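You operate a simulated robot arm through the tools that you are given. There is no shell and no other tool. Be economical: measure what you need, move in short steps, check, and stop when the job is done.

Carry out the task below with a simulated robot arm. There is one attempt and no reset: what you move stays moved.

## Task
Pack the crackers and the oat bars in the box with a blue clip.
Fine: Stand both packs inside, shut the lid and press the blue clip home over it. The third pack stays out. Keep fingers out from under clips and catches. Pinch, break and dent nothing; leave nothing switched on. Set down upright: what you pick out.

It is judged by the outcome, as a careful person would: the job done as asked, and still so three seconds after it is handed in. It fails if anything else is knocked over, pushed out of place, dropped, spilled or broken. Lids that push on must go on centred and level and be pressed home; caps that screw on are set level and turned clockwise until they are tight.

## Robot
A 6-joint arm with a fingered hand, on a carriage that runs on a rail from [-2136, 0] to [4, 0] (x, y) and turns from -2.915 to 2.88 rad about z. Base frame: it is fixed where the carriage stands at the start and does not move with it; the origin is on the floor, on the carriage's upright axis, x ahead of it, y to its left, z up; the surface under the hand at the start is at about z = 900. Readings come in mm, rad, newtons and seconds.
Its first joint turns from -2.897 to 2.897 rad. Places, roughly: blue clip [600, 100, 900]; box with a blue clip (24x16x8 cm) [800, 100, 900]; box with a blue clip inside [800, 100, 900]; lid of the blue clip box [800, 100, 1000]. Payload 4 kg.
Tool frame: the origin (TCP) lies between the finger pads and is the grasp point; the fingertips stand 26 mm ahead of it; z points along the fingers, y is the line along which they close. The gripper opens to 132 mm. The gripper's body begins 73 mm behind the TCP. The gripper is a hand of 4 fingers: y runs from the thumb to the fingers, the wrist lies at [0, 0, -239] in the tool frame, and closing takes about 1.5 s.
Orientation is that of the tool frame in the base frame, as a unit quaternion [x, y, z, w]. With the fingers straight down and closing along the base's y, the tool's x points along the base's -x, its y along +y and its z along -z.

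## Interface
- The arm moves only by the tool send_rows. Its argument "deltas" is a list of rows, each a list of 2 entries, a list of its own where there are three numbers: the shift along the base's x, y, z in mm, then the turn, a rotation vector about the base's x, y, z in rad. In form: [[[dx, dy, dz], [wx, wy, wz]], ...]. A call has 1 to 12 rows; each row is the pose to reach, as a shift and turn from the pose commanded when the call began. "gripper" is the closure, from 0 (fully open) to 1 (shut), set as the call begins (left out, the last holds). Rows are played at 5 a second. More than 50 mm and 0.15 rad between two rows, or a gripper value outside its range, and nothing of the call is played. A pose out of reach is approached as far as the arm can. The call stops where the force on the tool passes 40 N (or 10 N more than at its start, if that is more) or the arm is blocked; 0.2 s more then pass. Each finger travels about 45 mm/s and halts on what it meets, pressing with about 33 N; the grip force reading is that of the motor and also rises with nothing between the fingers. The clock runs only during rows and for 0.2 s after the last one: add rows that repeat a pose to give the fingers time. It gives the time, the measured TCP pose, the force on the tool (base axes), the opening and the grip force at its end, in the units of the frame above (readings bear some noise), with the torque about the TCP (base axes, N m) and any sound that the robot's microphone picked up, and new pictures: "pictures" is both (left out), scene, wrist or none.
- Cameras (640 x 400 px; columns grow to the right, rows downward): "scene" is now at [247.2, 140.3, 1469.2]; the picture's right is [-0.56, -0.83, 0.00], its down [-0.45, 0.31, -0.84] and it looks along [0.69, -0.47, -0.55] (base axes); focal length 295 px, centre (320, 200). "wrist" rides on the gripper at [68, 2, -97] in the tool frame; the picture's right is [-0.03, 1.00, 0.00], its down [-0.82, -0.02, -0.58] and it looks along [-0.58, -0.01, 0.82] (tool axes); focal length 270 px, centre (320, 200). There is no depth. A picture from a camera that has moved, and an enlarged one, comes with that camera's place and axes in the base frame and with its lens.
- lift_body(by): slides the trunk up (or, below 0, down) by that many mm; the arm and the scene camera ride with it, the base frame stays. It gives what a move gives, with no picture.
- steer(legs): drives the robot by 1 to 6 legs, each [ahead, left, turn to the left] in mm, mm and rad, along the robot's own axes; the way and the turn of a leg run together, so that a leg with both is an arc; at most 1500 mm and 3.142 rad a leg. The arm and the cameras ride along, it lands a little off, and it stops where it bumps. It keeps to its track: a leg is cut to what the track allows. It gives what a move gives, and a new picture of the scene camera.
- set_fingers(finger1, finger2, finger3, thumb_bend): sets how far each is bent, from 0 (flat) to 1 (curled in); at 0.3 the hand is open as for a grip, at 0.7 the pads meet at the TCP. One left out holds its place. A second passes; each finger stops where it meets its share of the squeeze, and holds until it gets a number again. A gripper value or a shape takes the hand back. It gives what a move gives, with no picture; readings hold the bend of each and the force on the fingers (four entries, about 0 where the hand has none), thumb and palm.
- preshape(shape): the hand has 4 fingers and takes this shape, open, in about a second: jaw (thumb against the fingers, like two jaws); tri (thumb and two fingers); tip (a fingertip pinch); poke (one finger out to press); point (the index stretched); flat (the hand flat); cup (the hand cupped); fist (a fist). The gripper value then closes the fingers along that shape, each until it touches; the sizes above hold for jaw. It gives what a move gives, with no picture.
- aim_head(pan, tilt): turns the head with the scene camera to pan (to the left, within 2.496 rad either way) and tilt (down, from -0.506 to 1.204), counted from straight ahead of the robot. It gives what a move gives, and a new picture of the scene camera.
- close_up(camera, box): a new picture of the part [left, top, right, bottom] of that camera's present view, enlarged. The clock stands still meanwhile.
- job_done(): hands the job in; it is judged then, once.

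Go step by step. Nothing tells you exact positions but the pictures and the camera data: compare them with the known pose of the tool, close in by small moves and look again before you grip or let go. The budget is 120 turns and 260 pictures, counting those below and the enlarged ones. Unless the task says otherwise, let go and move clear before handing in, and close with one line.

The tools are called after "Call:" as name(argument=value, ...) on one line, values as JSON. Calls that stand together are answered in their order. send_rows: Moves the arm, as the interface text tells. Its arguments: {"type":"object","properties":{"deltas":{"type":"array","items":{"type":"array"}},"gripper":{"type":"number"},"pictures":{"type":"string","enum":["both","scene","wrist","none"]}},"required":["deltas"]} The other tools are called the same way: lift_body (by) slides the trunk up or down; preshape (shape) gives the hand a shape; set_fingers (finger1, finger2, finger3, thumb_bend) moves the fingers one by one; steer (legs) drives the base; aim_head (pan, tilt) turns the head that bears the scene camera; close_up (camera, box) takes an enlarged picture of a part of a camera's view; job_done () hands the job in.

At the start:

```text
time: 0.0
eef_pos: [749.2, 0.5, 1314.4]
tool_rot: [-0.001, 1.0, 0.0, 0.0]
contact_force: [-0.7, 0.1, 0.5]
torque: [0.02, 0.0, 0.01]
width: 131.9
grasp_force: 0.1
shape: jaw
bend: [0.3, 0.3, 0.3, 0.3]
finger forces: [0.0, 0.1, 0.0, 0.0, 0.0, 0.0]
trunk travel left (down, up): [-475.0, 153.0]
robot x, y, heading: [-1.5, 0.0, 0.001]
head pan, tilt: [-0.595, 0.579]
```

scene: 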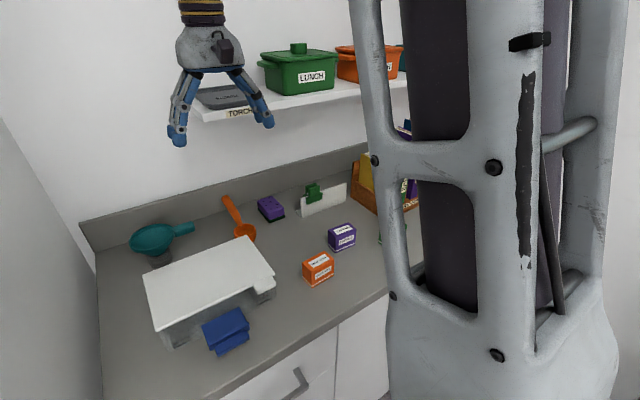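
wrist: 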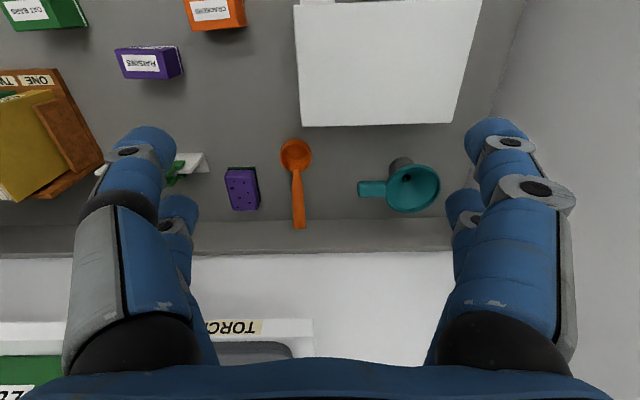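

I see a white-lidded clear box, with a blue clip in front of it, and small packs to the right. I'll look closer before moving.

Call:
close_up(camera="scene", box=[100, 200, 340, 370])

Call:
close_up(camera="scene", box=[240, 140, 440, 300])

Call:
aim_head(pan=-0.2, tilt=0.8)

```text
2.35 times, centred on (220, 285) of scene
camera zoom: at [247.2, 140.3, 1469.2], right [-0.56, -0.83, 0.0], down [-0.45, 0.31, -0.84], along [0.69, -0.47, -0.55], focal length 695 px, centre (555, 0)
```

zoom: 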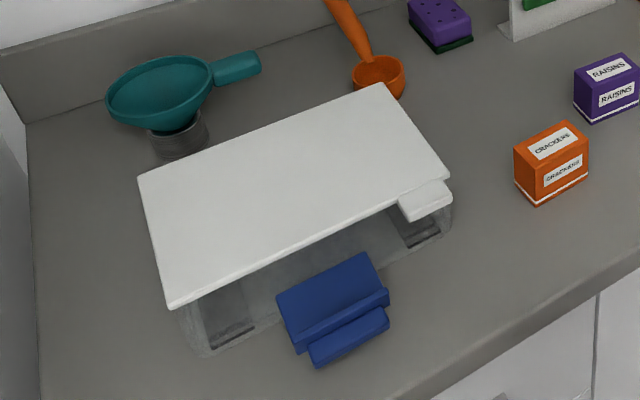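

```text
2.50 times, centred on (340, 220) of scene
camera zoom: at [247.2, 140.3, 1469.2], right [-0.56, -0.83, 0.0], down [-0.45, 0.31, -0.84], along [0.69, -0.47, -0.55], focal length 738 px, centre (270, 150)
```

zoom: 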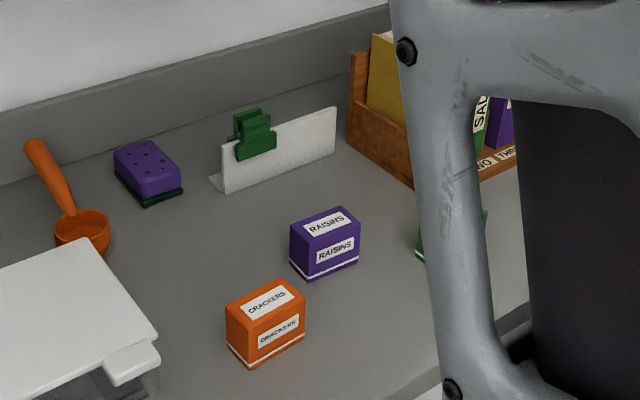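

```text
time: 0.9
eef_pos: [747.8, 1.1, 1312.5]
tool_rot: [0.0, 1.0, 0.0, 0.0]
contact_force: [-0.2, -0.5, -0.2]
torque: [0.01, 0.0, -0.01]
width: 131.9
grasp_force: 0.1
shape: jaw
bend: [0.3, 0.3, 0.3, 0.3]
finger forces: [0.1, 0.1, 0.0, 0.0, 0.1, 0.1]
trunk travel left (down, up): [-475.0, 153.0]
robot x, y, heading: [-1.2, -0.5, 0.002]
head pan, tilt: [-0.201, 0.799]
camera scene: at [252.6, 174.0, 1450.5], right [-0.2, -0.98, 0.0], down [-0.7, 0.14, -0.7], along [0.68, -0.14, -0.72], focal length 295 px, centre (320, 200)
```

scene: 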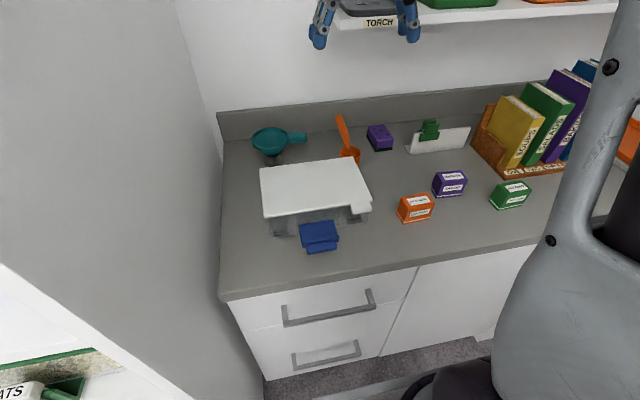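

The box, its lid with a corner tab, the blue clip in front, and the crackers and oat bars (green) at right are visible. I'll zoom in to understand the lid and clip.

Call:
close_up(camera="scene", box=[250, 150, 390, 260])

Call:
close_up(camera="scene", box=[385, 160, 545, 230])

Call:
close_up(camera="wrist", box=[0, 0, 500, 240])

```text
3.64 times, centred on (320, 205) of scene
camera zoom: at [252.6, 174.0, 1450.5], right [-0.2, -0.98, 0.0], down [-0.7, 0.14, -0.7], along [0.68, -0.14, -0.72], focal length 1074 px, centre (320, 182)
```

zoom: 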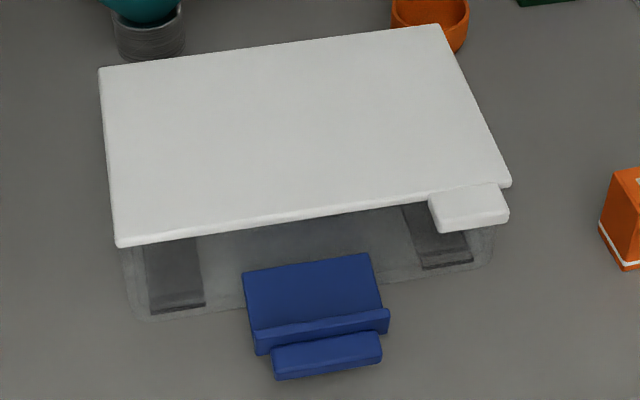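

```text
4.00 times, centred on (465, 195) of scene
camera zoom: at [252.6, 174.0, 1450.5], right [-0.2, -0.98, 0.0], down [-0.7, 0.14, -0.7], along [0.68, -0.14, -0.72], focal length 1181 px, centre (-260, 220)
```

zoom: 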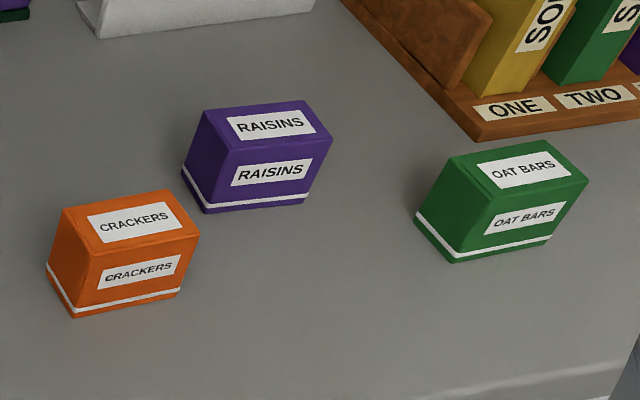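

```text
1.28 times, centred on (250, 120) of wrist
camera zoom: at [678.8, 3.7, 1410.7], right [0.03, 1.0, 0.0], down [0.82, -0.02, 0.58], along [0.58, -0.01, -0.82], focal length 346 px, centre (410, 302)
```

zoom: 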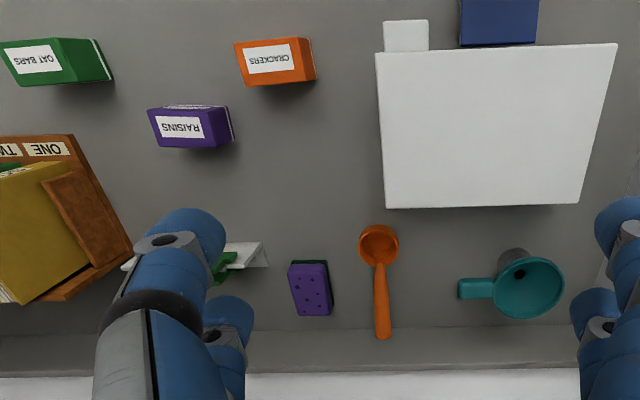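

The lid looks closed (top at about z=977, x 677–837, y −31–205), with a lift tab at its front right corner, and the clip sticks out from the front. I'll back up a little and pitch the hand forward for a better view and a tab grip.

Call:
steer(legs=[[-150, 0, 0]])

Call:
send_rows(deltas=[[[0, 0, -30], [0, -0.14, 0]], [[0, 0, -60], [0, -0.28, 0]], [[0, 0, -90], [0, -0.42, 0]], [[0, 0, -120], [0, -0.56, 0]], [[0, 0, -140], [0, -0.7, 0]], [[0, 0, -160], [0, -0.84, 0]], [[0, 0, -180], [0, -0.95, 0]], [[0, 0, -180], [0, -1.047, 0]], [[0, 0, -180], [0, -1.047, 0]]])

```text
time: 2.2
eef_pos: [597.4, 5.1, 1313.4]
tool_rot: [-0.002, 1.0, 0.001, 0.0]
contact_force: [0.1, -0.9, 0.8]
torque: [-0.02, 0.0, -0.01]
width: 132.0
grasp_force: 0.0
shape: jaw
bend: [0.3, 0.3, 0.3, 0.3]
finger forces: [0.0, 0.0, 0.0, 0.0, 0.1, 0.1]
trunk travel left (down, up): [-475.0, 153.0]
robot x, y, heading: [-150.0, 1.3, 0.007]
head pan, tilt: [-0.201, 0.799]
camera scene: at [101.3, 175.1, 1450.4], right [-0.2, -0.98, 0.0], down [-0.7, 0.14, -0.7], along [0.68, -0.14, -0.72], focal length 295 px, centre (320, 200)
```

scene: 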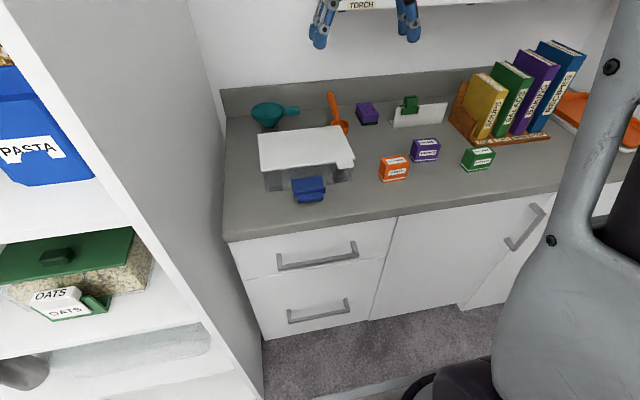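

```text
time: 4.2
eef_pos: [597.3, 4.9, 1131.9]
tool_rot: [-0.002, 0.866, 0.0, 0.499]
contact_force: [0.3, 0.2, 1.0]
torque: [0.01, 0.0, 0.01]
width: 131.8
grasp_force: 0.1
shape: jaw
bend: [0.3, 0.3, 0.3, 0.3]
finger forces: [0.0, 0.0, 0.1, 0.0, 0.1, 0.0]
trunk travel left (down, up): [-475.0, 153.0]
robot x, y, heading: [-149.8, 1.3, 0.006]
head pan, tilt: [-0.201, 0.799]
camera scene: at [101.2, 175.1, 1450.5], right [-0.2, -0.98, 0.0], down [-0.7, 0.14, -0.7], along [0.68, -0.14, -0.72], focal length 295 px, centre (320, 200)
camera wrist: at [478.5, 6.3, 1121.9], right [0.01, 1.0, 0.02], down [-0.09, -0.02, 1.0], along [1.0, -0.01, 0.09], focal length 270 px, centre (320, 200)
```

scene: 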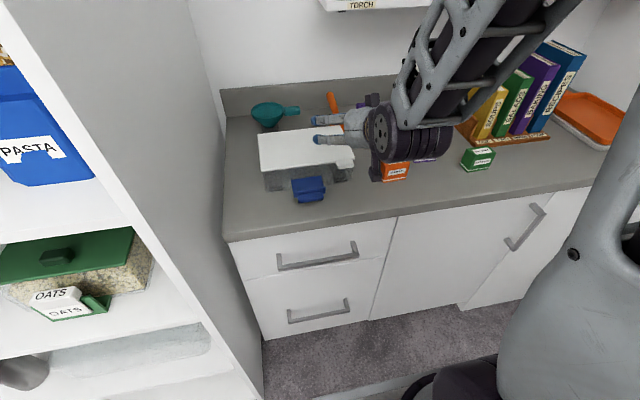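
wrist: 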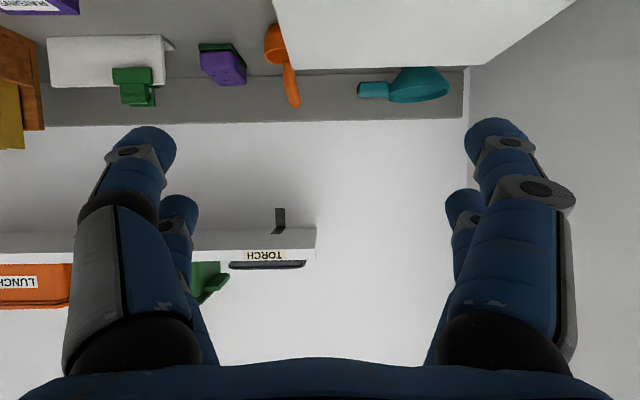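

The hand works pitched. Next I'll bring it lower, with the fingers partly closed, to see the front of the box, tab and clip level.

Call:
send_rows(deltas=[[[-25, 0, -40], [0, 0, 0]], [[-50, 0, -80], [0, 0, 0]], [[-60, 0, -110], [0, 0, 0]], [[-60, 0, -110], [0, 0, 0]]], gripper=0.4, pictures="wrist")

Call:
close_up(camera="scene", box=[250, 110, 390, 210])

```text
time: 5.2
eef_pos: [610.4, 7.8, 1021.0]
tool_rot: [-0.001, 0.866, -0.001, 0.5]
contact_force: [-0.4, 1.0, 0.1]
torque: [0.01, 0.01, 0.0]
width: 79.7
grasp_force: 0.1
shape: jaw
bend: [0.71, 0.71, 0.71, 0.7]
finger forces: [0.1, 0.1, 0.1, 0.1, 0.0, 0.0]
out of reach, approached as far as the arm can: row 1, 2, 3, 4
trunk travel left (down, up): [-475.0, 153.0]
robot x, y, heading: [-148.8, 1.4, -0.002]
head pan, tilt: [-0.201, 0.799]
camera wrist: at [491.4, 9.6, 1010.9], right [0.01, 1.0, 0.02], down [-0.09, -0.02, 1.0], along [1.0, -0.01, 0.09], focal length 270 px, centre (320, 200)
```

wrist: 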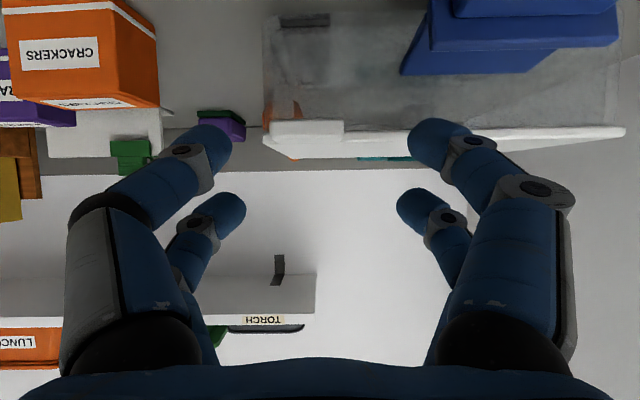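

```text
4.00 times, centred on (320, 160) of scene
camera zoom: at [101.1, 175.1, 1450.5], right [-0.2, -0.98, 0.0], down [-0.7, 0.14, -0.7], along [0.68, -0.14, -0.72], focal length 1181 px, centre (320, 360)
```

zoom: 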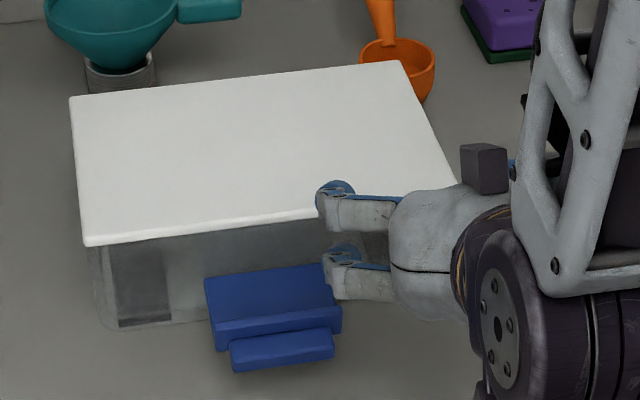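

The clip is hinged on the front wall (near x 673, z 935) and hangs out to x≈605. The lid tab is near x 652–677, y≈0. I'll zoom in on the tab for its height.

Call:
close_up(camera="wrist", box=[230, 60, 430, 185])

Call:
close_up(camera="wrist", box=[380, 0, 640, 160])

```text
3.20 times, centred on (330, 122) of wrist
camera zoom: at [491.4, 9.6, 1010.9], right [0.01, 1.0, 0.02], down [-0.09, -0.02, 1.0], along [1.0, -0.01, 0.09], focal length 865 px, centre (288, 448)
```

zoom: 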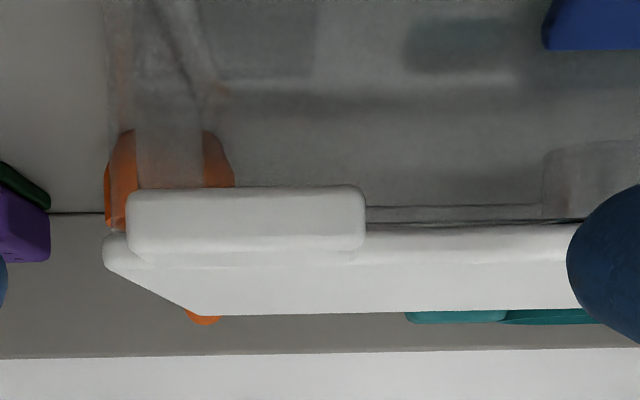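

```text
2.46 times, centred on (510, 80) of wrist
camera zoom: at [491.4, 9.6, 1010.9], right [0.01, 1.0, 0.02], down [-0.09, -0.02, 1.0], along [1.0, -0.01, 0.09], focal length 665 px, centre (-148, 495)
```

zoom: 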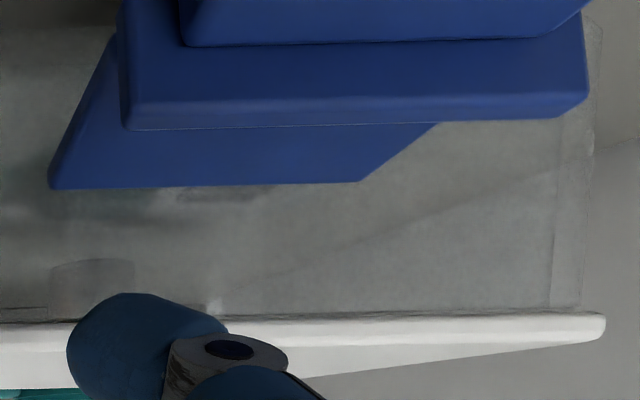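

The tab is at z 978–989, y about −21..23, front at x≈646. I'll make a small test move to check which pose the deltas count from.

Call:
send_rows(deltas=[[[10, -6, 0], [0, 0, 0]], [[10, -6, 0], [0, 0, 0]]], pictures="none")

```text
time: 5.8
eef_pos: [620.9, 0.3, 1023.2]
tool_rot: [-0.001, 0.866, -0.002, 0.5]
contact_force: [0.4, -0.3, -0.8]
torque: [-0.03, -0.01, 0.02]
width: 79.8
grasp_force: 0.1
shape: jaw
bend: [0.71, 0.71, 0.71, 0.7]
finger forces: [0.0, 0.1, 0.0, 0.1, 0.0, 0.1]
trunk travel left (down, up): [-475.0, 153.0]
robot x, y, heading: [-153.4, -0.5, 0.006]
head pan, tilt: [-0.201, 0.799]
```

Deltas count from the reached pose. Moving to straddle the tab.

Call:
send_rows(deltas=[[[0, 0, -15], [0, 0, 0]], [[0, 0, -33], [0, 0, 0]], [[10, 0, -35], [0, 0, 0]], [[20, 0, -35], [0, 0, 0]], [[20, 0, -35], [0, 0, 0]]])

Call:
close_up(camera="wrist", box=[160, 60, 480, 260])

```text
time: 7.0
eef_pos: [641.4, -0.7, 987.7]
tool_rot: [-0.001, 0.866, -0.001, 0.5]
contact_force: [0.2, -0.3, -0.2]
torque: [-0.02, -0.01, 0.03]
width: 79.4
grasp_force: 0.1
shape: jaw
bend: [0.71, 0.71, 0.71, 0.7]
finger forces: [0.0, 0.1, 0.1, 0.0, 0.0, 0.0]
trunk travel left (down, up): [-475.0, 153.0]
robot x, y, heading: [-151.3, -2.1, 0.005]
head pan, tilt: [-0.201, 0.799]
camera scene: at [101.2, 175.1, 1450.5], right [-0.2, -0.98, 0.0], down [-0.7, 0.14, -0.7], along [0.68, -0.14, -0.72], focal length 295 px, centre (320, 200)
camera wrist: at [521.8, 1.8, 977.3], right [0.01, 1.0, 0.02], down [-0.09, -0.02, 1.0], along [1.0, -0.01, 0.09], focal length 270 px, centre (320, 200)
```

scene: 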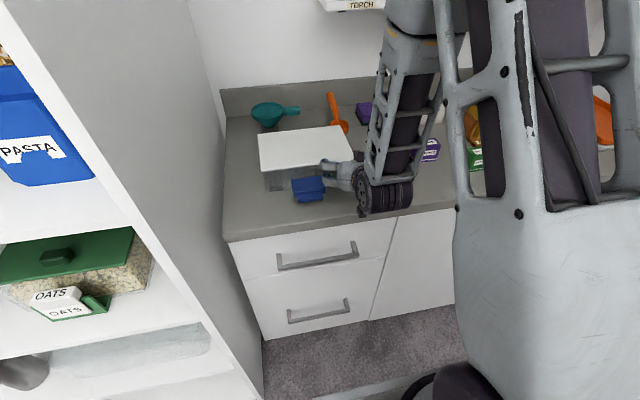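
wrist: 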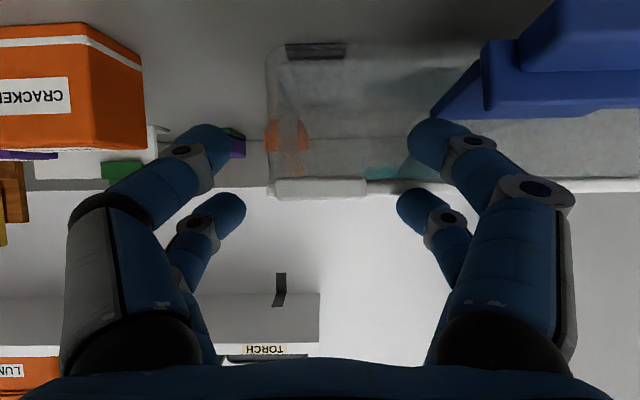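

```text
2.00 times, centred on (320, 160) of wrist
camera zoom: at [521.8, 1.8, 977.3], right [0.01, 1.0, 0.02], down [-0.09, -0.02, 1.0], along [1.0, -0.01, 0.09], focal length 541 px, centre (320, 280)
```

zoom: 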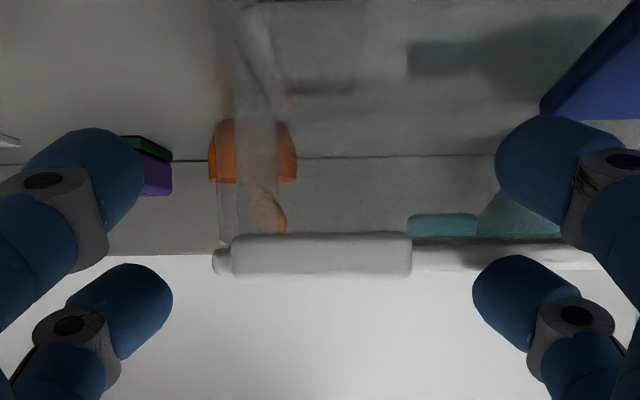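

The finger pairs sit above and below the tab line, leaving it in the gap between them. I'll raise the hand so the lower pair meets the tab edges, then close.

Call:
send_rows(deltas=[[[0, 1, 13], [0, 0, 0]], [[6, 1, 13], [0, 0, 0]], [[6, 1, 13], [0, 0, 0]]], pictures="none")

Call:
send_rows(deltas=[[[0, 0, 0], [0, 0, 0]], [[0, 0, 0], [0, 0, 0]], [[0, 0, 0], [0, 0, 0]], [[0, 0, 0], [0, 0, 0]], [[0, 0, 0], [0, 0, 0]]], gripper=0.75, pictures="wrist")

```text
time: 7.8
eef_pos: [646.2, 1.2, 999.6]
tool_rot: [-0.002, 0.866, -0.001, 0.5]
contact_force: [-0.3, 0.3, 0.4]
torque: [0.01, -0.01, 0.03]
width: 79.8
grasp_force: 0.1
shape: jaw
bend: [0.71, 0.71, 0.71, 0.7]
finger forces: [0.1, 0.0, 0.0, 0.0, 0.1, 0.0]
trunk travel left (down, up): [-475.0, 153.0]
robot x, y, heading: [-151.3, -2.5, 0.002]
head pan, tilt: [-0.201, 0.799]
```

```text
time: 9.0
eef_pos: [647.7, 0.1, 999.8]
tool_rot: [-0.001, 0.866, -0.001, 0.5]
contact_force: [0.9, 0.0, -1.0]
torque: [0.0, -0.03, 0.02]
width: 20.9
grasp_force: 12.0
shape: jaw
bend: [0.74, 0.6, 0.6, 0.7]
finger forces: [8.3, 0.0, 0.1, 0.0, 8.4, 0.1]
trunk travel left (down, up): [-475.0, 153.0]
robot x, y, heading: [-152.8, 3.3, 0.004]
head pan, tilt: [-0.201, 0.799]
camera wrist: at [528.0, 2.5, 989.7], right [0.01, 1.0, 0.02], down [-0.09, -0.02, 1.0], along [1.0, -0.01, 0.09], focal length 270 px, centre (320, 200)
```

wrist: 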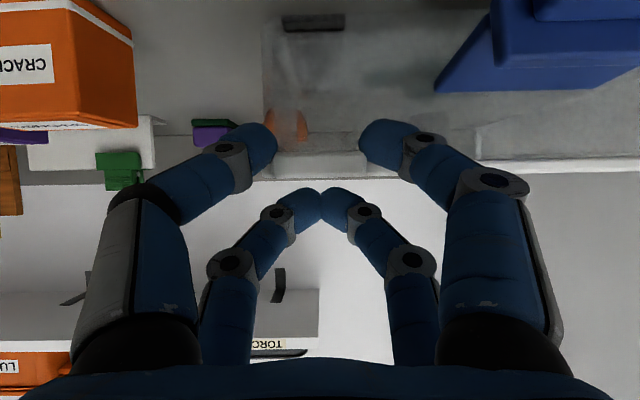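

The lower pair grips the tab edges (8 N). I'll start lifting along a small arc about a rear hinge and watch the force.

Call:
send_rows(deltas=[[[0.7, 0, 9.4], [0, 0.05, 0]], [[2.5, 0, 18.8], [0, 0.1, 0]], [[4.1, 0, 26.2], [0, 0.14, 0]], [[4.1, 0, 26.2], [0, 0.14, 0]]])

Call:
close_up(camera="scene", box=[230, 80, 390, 210])

```text
time: 10.0
eef_pos: [650.7, 1.6, 1027.0]
tool_rot: [-0.001, 0.899, -0.002, 0.437]
contact_force: [0.1, 0.7, -0.6]
torque: [-0.02, -0.02, 0.01]
width: 6.5
grasp_force: 33.0
shape: jaw
bend: [0.77, 0.6, 0.6, 0.74]
finger forces: [0.1, 0.0, 0.1, 0.1, 0.1, 0.0]
trunk travel left (down, up): [-475.0, 153.0]
robot x, y, heading: [-151.8, 1.6, 0.003]
head pan, tilt: [-0.201, 0.799]
camera scene: at [101.2, 175.1, 1450.5], right [-0.2, -0.98, 0.0], down [-0.7, 0.14, -0.7], along [0.68, -0.14, -0.72], focal length 295 px, centre (320, 200)
camera wrist: at [531.0, 2.5, 1033.6], right [0.01, 1.0, 0.02], down [0.05, -0.02, 1.0], along [1.0, -0.01, -0.05], focal length 270 px, centre (320, 200)
```

scene: 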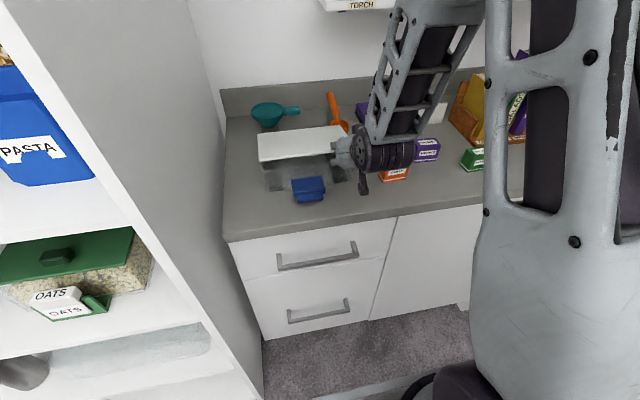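
wrist: 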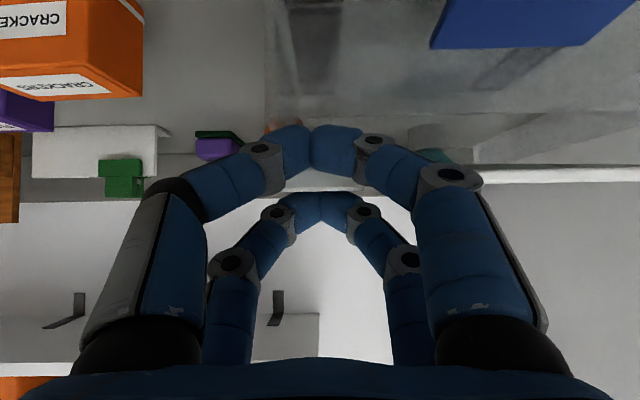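

```text
3.08 times, centred on (310, 145) of scene
camera zoom: at [101.2, 175.1, 1450.5], right [-0.2, -0.98, 0.0], down [-0.7, 0.14, -0.7], along [0.68, -0.14, -0.72], focal length 909 px, centre (351, 369)
```

zoom: 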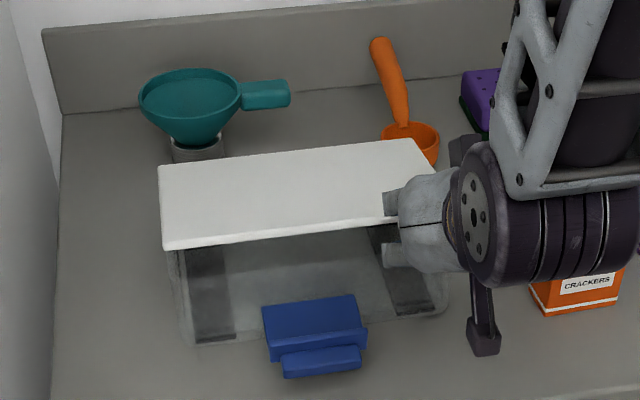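

The lid is hinged at the back and is rising, with its tab held between the two finger pairs. Continuing the arc to about 0.56 rad.

Call:
send_rows(deltas=[[[3.5, 0, 12.8], [0, 0.07, 0]], [[7.7, 0, 25.4], [0, 0.14, 0]], [[13, 0, 37.6], [0, 0.21, 0]], [[18.9, 0, 49.5], [0, 0.28, 0]], [[25.8, 0, 60.9], [0, 0.35, 0]], [[33.3, 0, 71.7], [0, 0.42, 0]], [[33.3, 0, 71.7], [0, 0.42, 0]]])

Call:
close_up(camera="scene", box=[230, 80, 390, 210])

```text
time: 11.6
eef_pos: [682.5, 1.1, 1098.4]
tool_rot: [-0.002, 0.97, 0.0, 0.241]
contact_force: [-1.0, 0.3, -0.4]
torque: [-0.01, 0.05, -0.02]
width: 6.7
grasp_force: 32.9
shape: jaw
bend: [0.77, 0.6, 0.6, 0.74]
finger forces: [0.1, 0.0, 0.0, 0.1, 0.1, 0.1]
trunk travel left (down, up): [-475.0, 153.0]
robot x, y, heading: [-147.9, 1.4, 0.004]
head pan, tilt: [-0.201, 0.799]
camera scene: at [101.2, 175.1, 1450.5], right [-0.2, -0.98, 0.0], down [-0.7, 0.14, -0.7], along [0.68, -0.14, -0.72], focal length 295 px, centre (320, 200)
camera wrist: at [576.8, 2.8, 1152.4], right [0.02, 1.0, 0.01], down [0.45, -0.02, 0.89], along [0.89, -0.01, -0.45], focal length 270 px, centre (320, 200)
```

scene: 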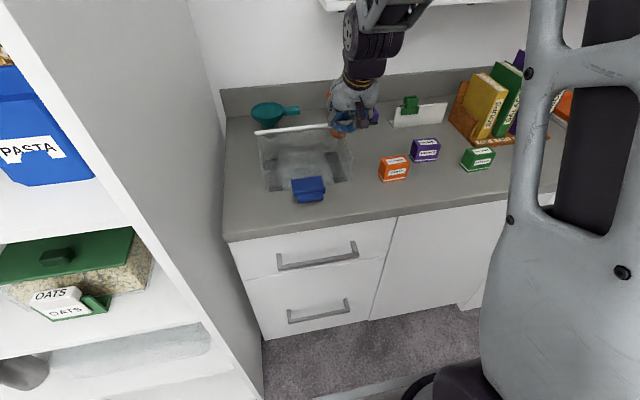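
wrist: 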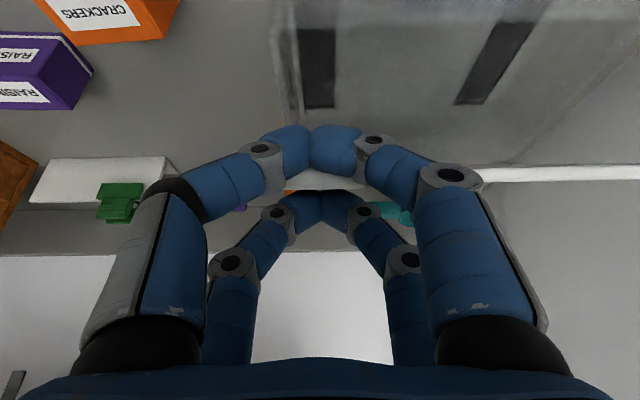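

```text
3.08 times, centred on (310, 145) of scene
camera zoom: at [101.2, 175.1, 1450.5], right [-0.2, -0.98, 0.0], down [-0.7, 0.14, -0.7], along [0.68, -0.14, -0.72], focal length 909 px, centre (351, 369)
```

zoom: 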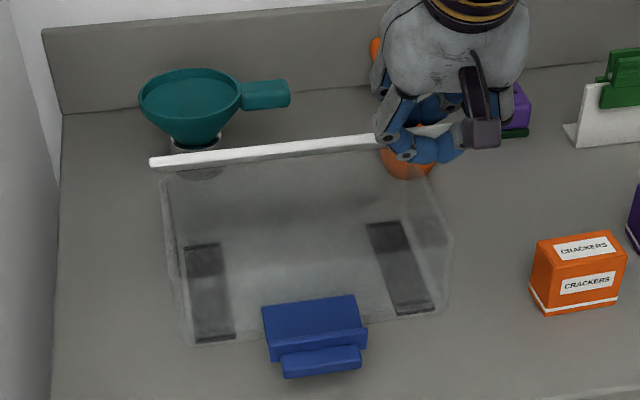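

The lid is at about 30° open and the inside is visible (two dark strips on the floor). Continuing to about 56°.

Call:
send_rows(deltas=[[[8.3, 0, 10.3], [0, 0.07, 0]], [[17.3, 0, 20.1], [0, 0.14, 0]], [[27, 0, 29.1], [0, 0.21, 0]], [[37.4, 0, 37.6], [0, 0.28, 0]], [[48.3, 0, 45], [0, 0.35, 0]], [[59.6, 0, 51.9], [0, 0.42, 0]], [[59.6, 0, 51.9], [0, 0.42, 0]]])

Call:
close_up(camera="scene", box=[230, 60, 390, 190])

```text
time: 13.2
eef_pos: [744.3, 1.0, 1149.0]
tool_rot: [-0.001, 0.999, 0.0, 0.033]
contact_force: [0.5, 0.2, 0.5]
torque: [0.02, 0.03, -0.01]
width: 6.4
grasp_force: 33.4
shape: jaw
bend: [0.77, 0.6, 0.6, 0.74]
finger forces: [0.0, 0.1, 0.1, 0.1, 0.0, 0.1]
trunk travel left (down, up): [-475.0, 153.0]
robot x, y, heading: [-148.9, -1.4, 0.0]
head pan, tilt: [-0.201, 0.799]
camera scene: at [101.2, 175.1, 1450.5], right [-0.2, -0.98, 0.0], down [-0.7, 0.14, -0.7], along [0.68, -0.14, -0.72], focal length 295 px, centre (320, 200)
camera wrist: at [668.6, 3.0, 1242.3], right [0.02, 1.0, 0.0], down [0.78, -0.02, 0.63], along [0.63, -0.01, -0.78], focal length 270 px, centre (320, 200)
```

scene: 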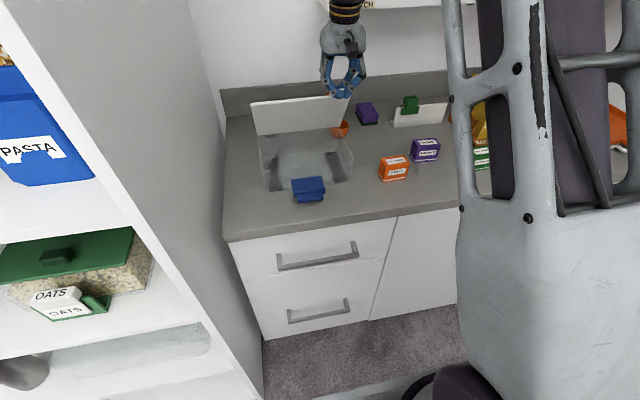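
wrist: 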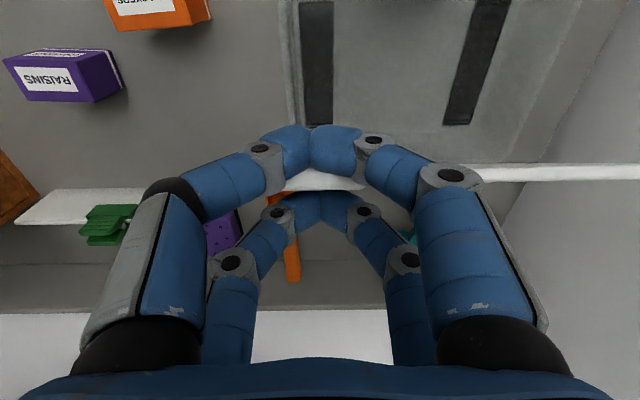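

```text
3.08 times, centred on (310, 125) of scene
camera zoom: at [101.2, 175.1, 1450.5], right [-0.2, -0.98, 0.0], down [-0.7, 0.14, -0.7], along [0.68, -0.14, -0.72], focal length 909 px, centre (351, 431)
```

zoom: 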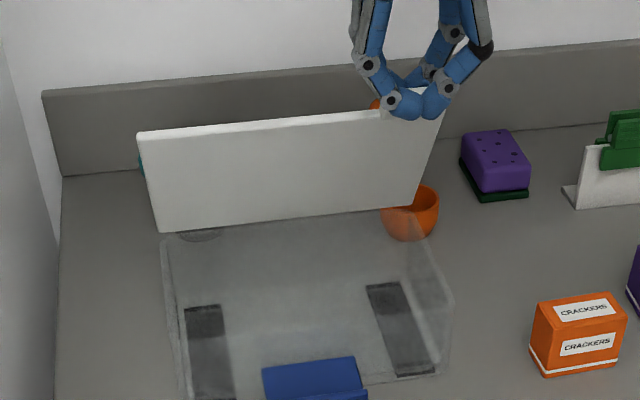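

The lid is around 55° open with the hand nearly vertical. I'll open the rear finger pair (fingers 2 and 3) so the front pair can push the lid on freely.

Call:
set_fingers(finger2=0.35, finger3=0.35)

Call:
close_up(camera="wrist", box=[0, 0, 640, 400])

```text
time: 14.2
eef_pos: [744.3, -0.4, 1149.7]
tool_rot: [-0.002, 0.999, 0.0, 0.034]
contact_force: [0.8, -0.4, -0.1]
torque: [-0.02, 0.01, -0.01]
width: 0.0
grasp_force: 0.0
shape: fingers
bend: [0.77, 0.35, 0.35, 0.74]
finger forces: [0.0, 0.0, 0.0, 0.1, 0.0, 0.0]
trunk travel left (down, up): [-475.0, 153.0]
robot x, y, heading: [-149.1, 0.8, 0.003]
head pan, tilt: [-0.201, 0.799]
```

```text
1.00 times, centred on (320, 200) of wrist (not enlarged: the box is as wide or as high as the picture)
camera zoom: at [668.4, 3.0, 1242.2], right [0.02, 1.0, 0.0], down [0.78, -0.02, 0.63], along [0.63, -0.01, -0.78], focal length 270 px, centre (320, 200)
```

zoom: 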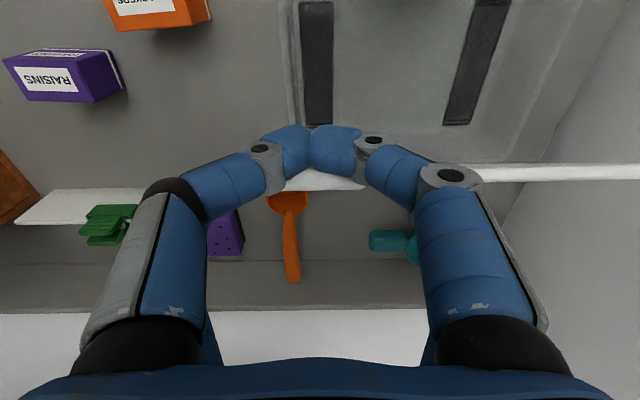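

The rear pair is clear. Now I'll push the lid on toward past vertical with the front pair, leaning the hand back away from the shelf.

Call:
send_rows(deltas=[[[12, 0, 6], [0, -0.03, 0]], [[23.5, 0, 11], [0, -0.06, 0]], [[35, 0, 15], [0, -0.1, 0]], [[46, 0, 18], [0, -0.14, 0]], [[57, 0, 20], [0, -0.17, 0]], [[69, 0, 21], [0, -0.2, 0]], [[80, 0, 21], [0, -0.23, 0]], [[91, 0, 21], [0, -0.26, 0]], [[91, 0, 21], [0, -0.26, 0]]])

Call:
close_up(camera="scene", box=[230, 40, 390, 190])

```text
time: 16.2
eef_pos: [833.4, 1.5, 1171.1]
tool_rot: [-0.001, 0.986, 0.0, 0.164]
contact_force: [0.1, 1.1, 0.2]
torque: [0.0, 0.01, -0.01]
width: 0.2
grasp_force: 0.1
shape: fingers
bend: [0.77, 0.35, 0.35, 0.74]
finger forces: [0.0, 0.0, 0.1, 0.0, 0.0, 0.0]
trunk travel left (down, up): [-475.0, 153.0]
robot x, y, heading: [-149.8, 4.1, 0.005]
head pan, tilt: [-0.201, 0.799]
camera scene: at [101.2, 175.1, 1450.5], right [-0.2, -0.98, 0.0], down [-0.7, 0.14, -0.7], along [0.68, -0.14, -0.72], focal length 295 px, centre (320, 200)
camera wrist: at [736.8, 3.3, 1240.5], right [0.02, 1.0, 0.01], down [0.59, -0.02, 0.81], along [0.81, -0.01, -0.59], focal length 270 px, centre (320, 200)
```

scene: 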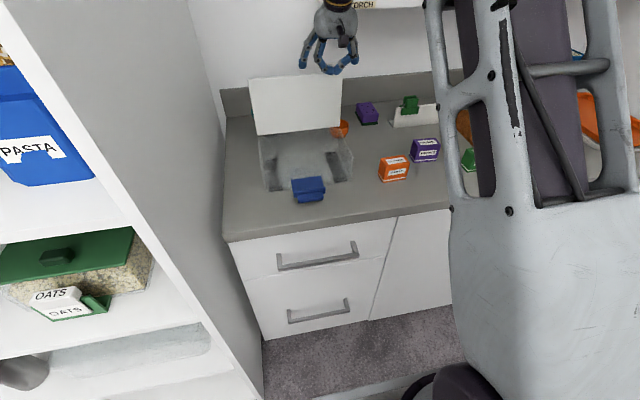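
wrist: 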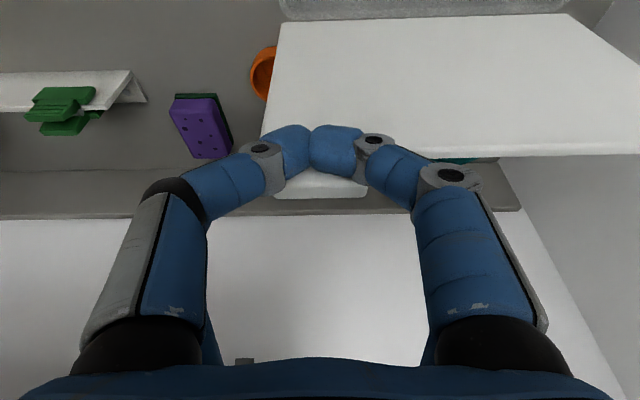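

```text
2.67 times, centred on (310, 115) of scene
camera zoom: at [101.2, 175.1, 1450.5], right [-0.2, -0.98, 0.0], down [-0.7, 0.14, -0.7], along [0.68, -0.14, -0.72], focal length 788 px, centre (347, 427)
```

zoom: 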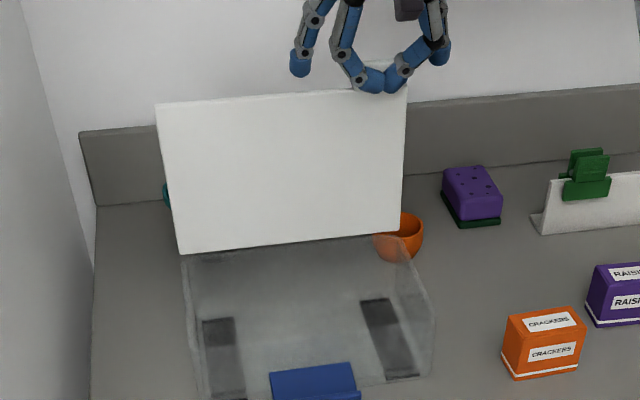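

The lid is near vertical. Pushing a little further until it settles past the top.

Call:
send_rows(deltas=[[[10, 0, -2], [0, -0.02, 0]], [[20, 0, -4], [0, -0.05, 0]], [[30, 0, -6], [0, -0.08, 0]], [[40, 0, -9], [0, -0.1, 0]], [[40, 0, -9], [0, -0.1, 0]]])

Call:
close_up(camera="scene", box=[230, 40, 390, 190])

```text
time: 17.4
eef_pos: [873.4, 1.3, 1161.2]
tool_rot: [-0.002, 0.977, 0.0, 0.212]
contact_force: [0.3, 0.5, 0.5]
torque: [0.0, 0.03, 0.01]
width: 0.0
grasp_force: 0.2
shape: fingers
bend: [0.77, 0.35, 0.35, 0.74]
finger forces: [0.0, 0.1, 0.1, 0.0, 0.0, 0.1]
trunk travel left (down, up): [-475.0, 153.0]
robot x, y, heading: [-151.7, -2.5, 0.004]
head pan, tilt: [-0.201, 0.799]
camera scene: at [101.2, 175.1, 1450.5], right [-0.2, -0.98, 0.0], down [-0.7, 0.14, -0.7], along [0.68, -0.14, -0.72], focal length 295 px, centre (320, 200)
camera wrist: at [771.0, 3.2, 1221.1], right [0.02, 1.0, 0.01], down [0.5, -0.02, 0.86], along [0.86, -0.01, -0.5], focal length 270 px, centre (320, 200)
```

scene: 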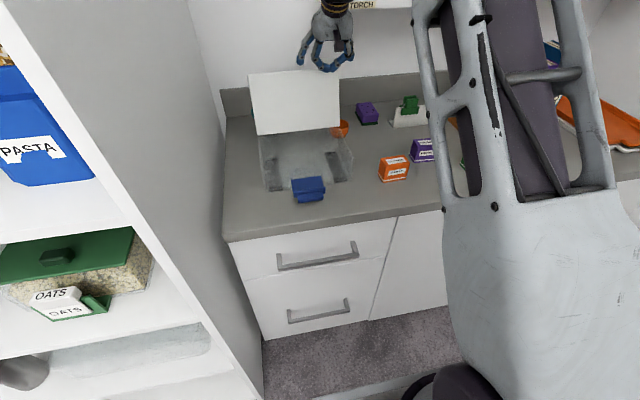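
wrist: 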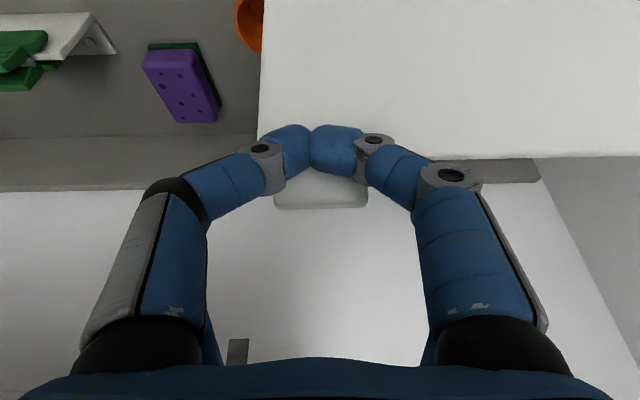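

```text
2.67 times, centred on (310, 115) of scene
camera zoom: at [101.2, 175.1, 1450.5], right [-0.2, -0.98, 0.0], down [-0.7, 0.14, -0.7], along [0.68, -0.14, -0.72], focal length 788 px, centre (347, 427)
```

zoom: 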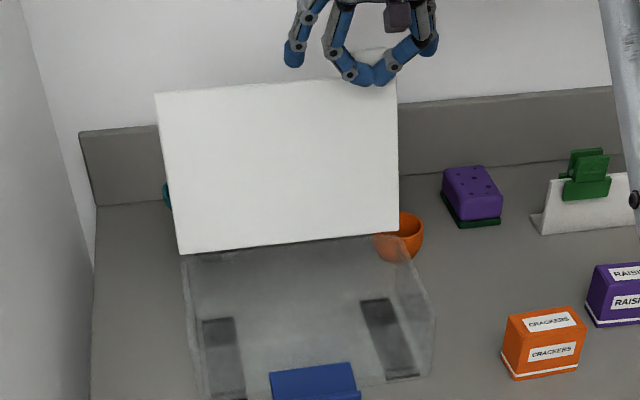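

The lid is about at vertical; a bit more push is needed.

Call:
send_rows(deltas=[[[8, 0, -3], [0, -0.03, 0]], [[16, 0, -6], [0, -0.06, 0]], [[24, 0, -9], [0, -0.08, 0]], [[24, 0, -9], [0, -0.08, 0]]])

Call:
close_up(camera="scene", box=[230, 40, 390, 190])

```text
time: 18.4
eef_pos: [897.9, 1.9, 1152.3]
tool_rot: [-0.003, 0.968, 0.0, 0.251]
contact_force: [-1.0, -0.4, 1.1]
torque: [0.0, 0.06, -0.01]
width: 0.1
grasp_force: 0.1
shape: fingers
bend: [0.77, 0.35, 0.35, 0.74]
finger forces: [0.0, 0.1, 0.1, 0.0, 0.1, 0.0]
trunk travel left (down, up): [-475.0, 153.0]
robot x, y, heading: [-152.1, -3.2, 0.004]
head pan, tilt: [-0.201, 0.799]
camera scene: at [101.1, 175.1, 1450.5], right [-0.2, -0.98, 0.0], down [-0.7, 0.14, -0.7], along [0.68, -0.14, -0.72], focal length 295 px, centre (320, 200)
camera wrist: at [790.4, 3.6, 1203.4], right [0.02, 1.0, 0.01], down [0.43, -0.02, 0.9], along [0.9, -0.01, -0.43], focal length 270 px, centre (320, 200)
```

scene: 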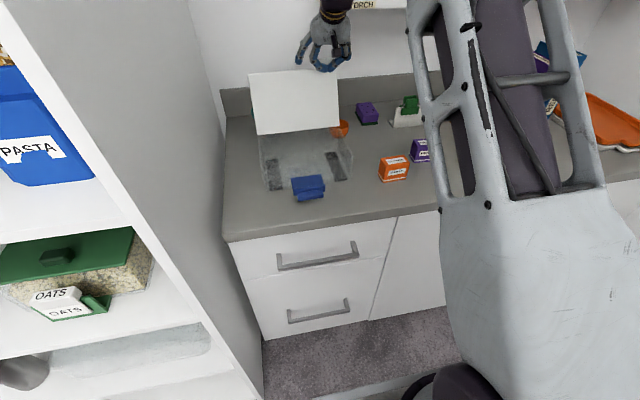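
wrist: 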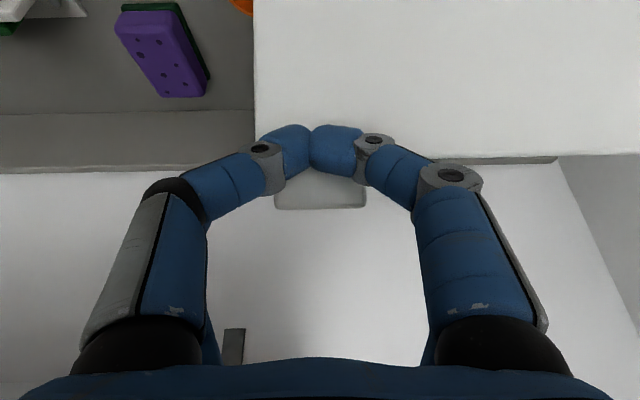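

```text
2.67 times, centred on (310, 115) of scene
camera zoom: at [101.1, 175.1, 1450.5], right [-0.2, -0.98, 0.0], down [-0.7, 0.14, -0.7], along [0.68, -0.14, -0.72], focal length 788 px, centre (347, 427)
```

zoom: 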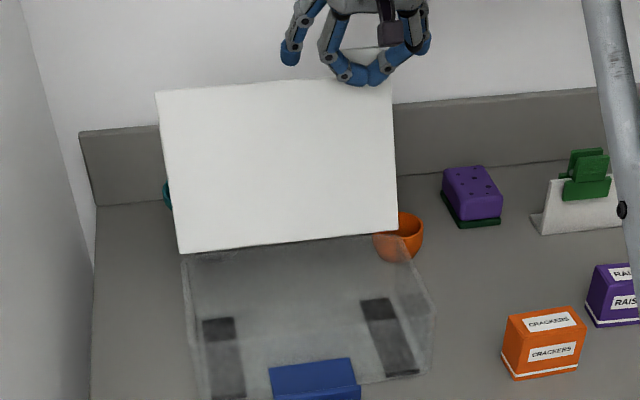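

The lid seems past vertical. I'll ease back a little and see whether it stays.

Call:
send_rows(deltas=[[[-8, 0, 2], [0, 0, 0]], [[-16, 0, 4], [0, 0, 0]], [[-24, 0, 6], [0, 0, 0]], [[-24, 0, 6], [0, 0, 0]]])

Call:
close_up(camera="scene", box=[230, 40, 390, 190])

```text
time: 19.4
eef_pos: [874.7, 2.2, 1158.5]
tool_rot: [-0.001, 0.968, -0.001, 0.251]
contact_force: [0.0, 0.0, -0.4]
torque: [-0.04, -0.01, -0.03]
width: 0.0
grasp_force: 0.2
shape: fingers
bend: [0.77, 0.35, 0.35, 0.74]
finger forces: [0.1, 0.0, 0.0, 0.0, 0.0, 0.0]
trunk travel left (down, up): [-475.0, 153.0]
robot x, y, heading: [-148.6, 3.1, 0.004]
head pan, tilt: [-0.201, 0.799]
camera scene: at [101.2, 175.1, 1450.5], right [-0.2, -0.98, 0.0], down [-0.7, 0.14, -0.7], along [0.68, -0.14, -0.72], focal length 295 px, centre (320, 200)
camera wrist: at [765.9, 2.7, 1210.9], right [0.02, 1.0, 0.01], down [0.43, -0.02, 0.9], along [0.9, -0.01, -0.43], focal length 270 px, centre (320, 200)
```

scene: 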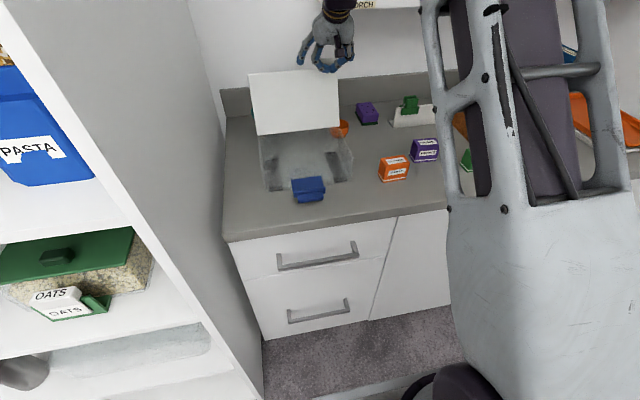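
wrist: 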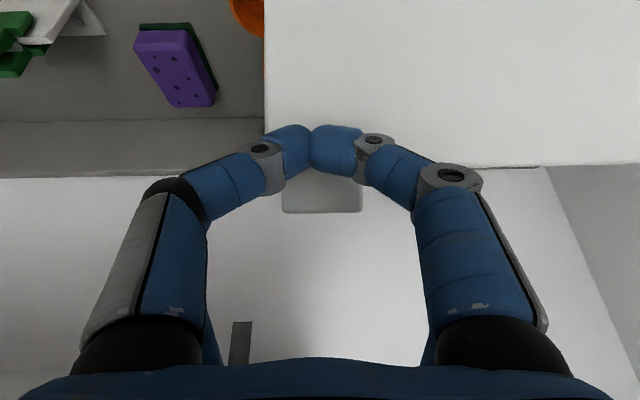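

```text
2.67 times, centred on (310, 115) of scene
camera zoom: at [101.2, 175.1, 1450.5], right [-0.2, -0.98, 0.0], down [-0.7, 0.14, -0.7], along [0.68, -0.14, -0.72], focal length 788 px, centre (347, 427)
```

zoom: 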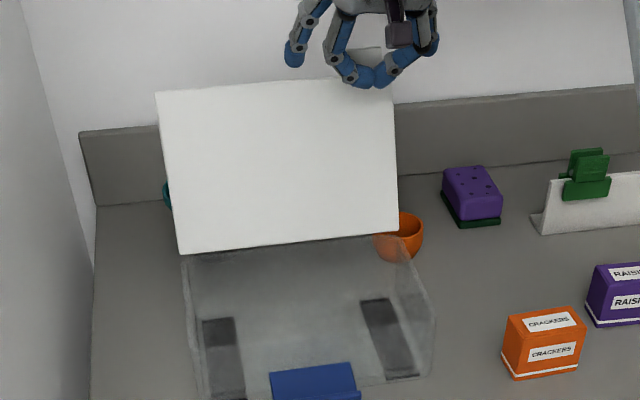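

The lid stays up while the hand backs off. I'll raise the hand clear of the lid top, then retreat and straighten to vertical.

Call:
send_rows(deltas=[[[-8, 0, 20], [0, 0, 0]], [[-12, 0, 45], [0, 0, 0]], [[-20, 0, 70], [0, 0, 0]], [[-60, 0, 80], [0, 0.12, 0]], [[-100, 0, 80], [0, 0.25, 0]], [[-140, 0, 80], [0, 0.38, 0]], [[-180, -20, 80], [0, 0.508, 0]], [[-200, -60, 80], [0, 0.508, 0]], [[-200, -100, 80], [0, 0.508, 0]], [[-200, -100, 80], [0, 0.508, 0]]])

Call:
preshape(shape="jaw")

Call:
close_up(camera="scene", box=[230, 40, 540, 235])

```text
time: 21.6
eef_pos: [672.8, -101.9, 1240.4]
tool_rot: [-0.002, 1.0, 0.0, -0.001]
contact_force: [-0.6, 0.3, -0.3]
torque: [0.02, 0.02, 0.0]
width: 0.0
grasp_force: 0.1
shape: fingers
bend: [0.77, 0.35, 0.35, 0.74]
finger forces: [0.0, 0.0, 0.1, 0.0, 0.0, 0.0]
trunk travel left (down, up): [-475.0, 153.0]
robot x, y, heading: [-150.4, -0.3, 0.002]
head pan, tilt: [-0.201, 0.799]
camera scene: at [101.2, 175.1, 1450.4], right [-0.2, -0.98, 0.0], down [-0.7, 0.14, -0.7], along [0.68, -0.14, -0.72], focal length 295 px, centre (320, 200)
camera wrist: at [604.2, -99.7, 1337.9], right [0.02, 1.0, 0.0], down [0.82, -0.02, 0.58], along [0.58, -0.01, -0.82], focal length 270 px, centre (320, 200)
```

scene: 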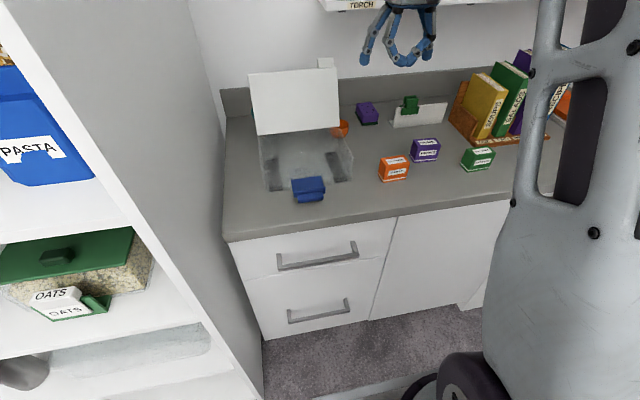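
wrist: 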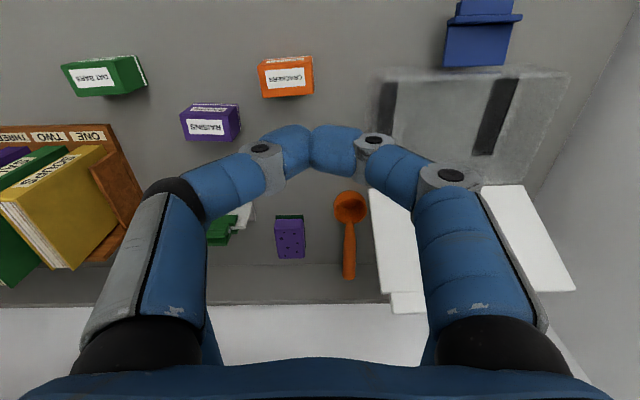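

```text
time: 22.5
eef_pos: [674.4, -101.6, 1240.1]
tool_rot: [-0.001, 1.0, 0.0, -0.001]
contact_force: [-0.2, -0.9, -0.3]
torque: [-0.01, 0.0, 0.01]
width: 131.9
grasp_force: 0.1
shape: jaw
bend: [0.3, 0.3, 0.3, 0.3]
finger forces: [0.1, 0.0, 0.0, 0.1, 0.0, 0.0]
trunk travel left (down, up): [-475.0, 153.0]
robot x, y, heading: [-152.8, -0.4, 0.007]
head pan, tilt: [-0.201, 0.799]
```

```text
2.05 times, centred on (385, 138) of scene
camera zoom: at [101.2, 175.1, 1450.5], right [-0.2, -0.98, 0.0], down [-0.7, 0.14, -0.7], along [0.68, -0.14, -0.72], focal length 606 px, centre (187, 328)
```

zoom: 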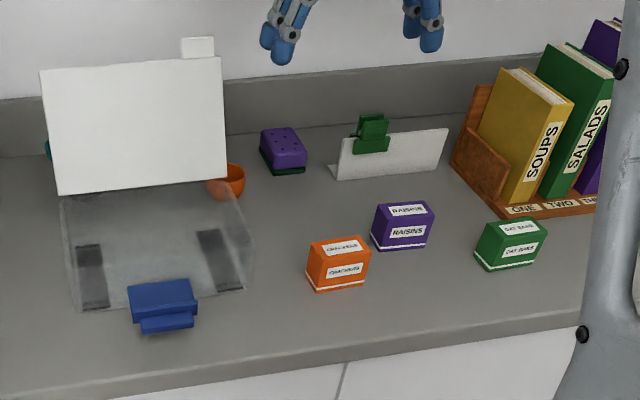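

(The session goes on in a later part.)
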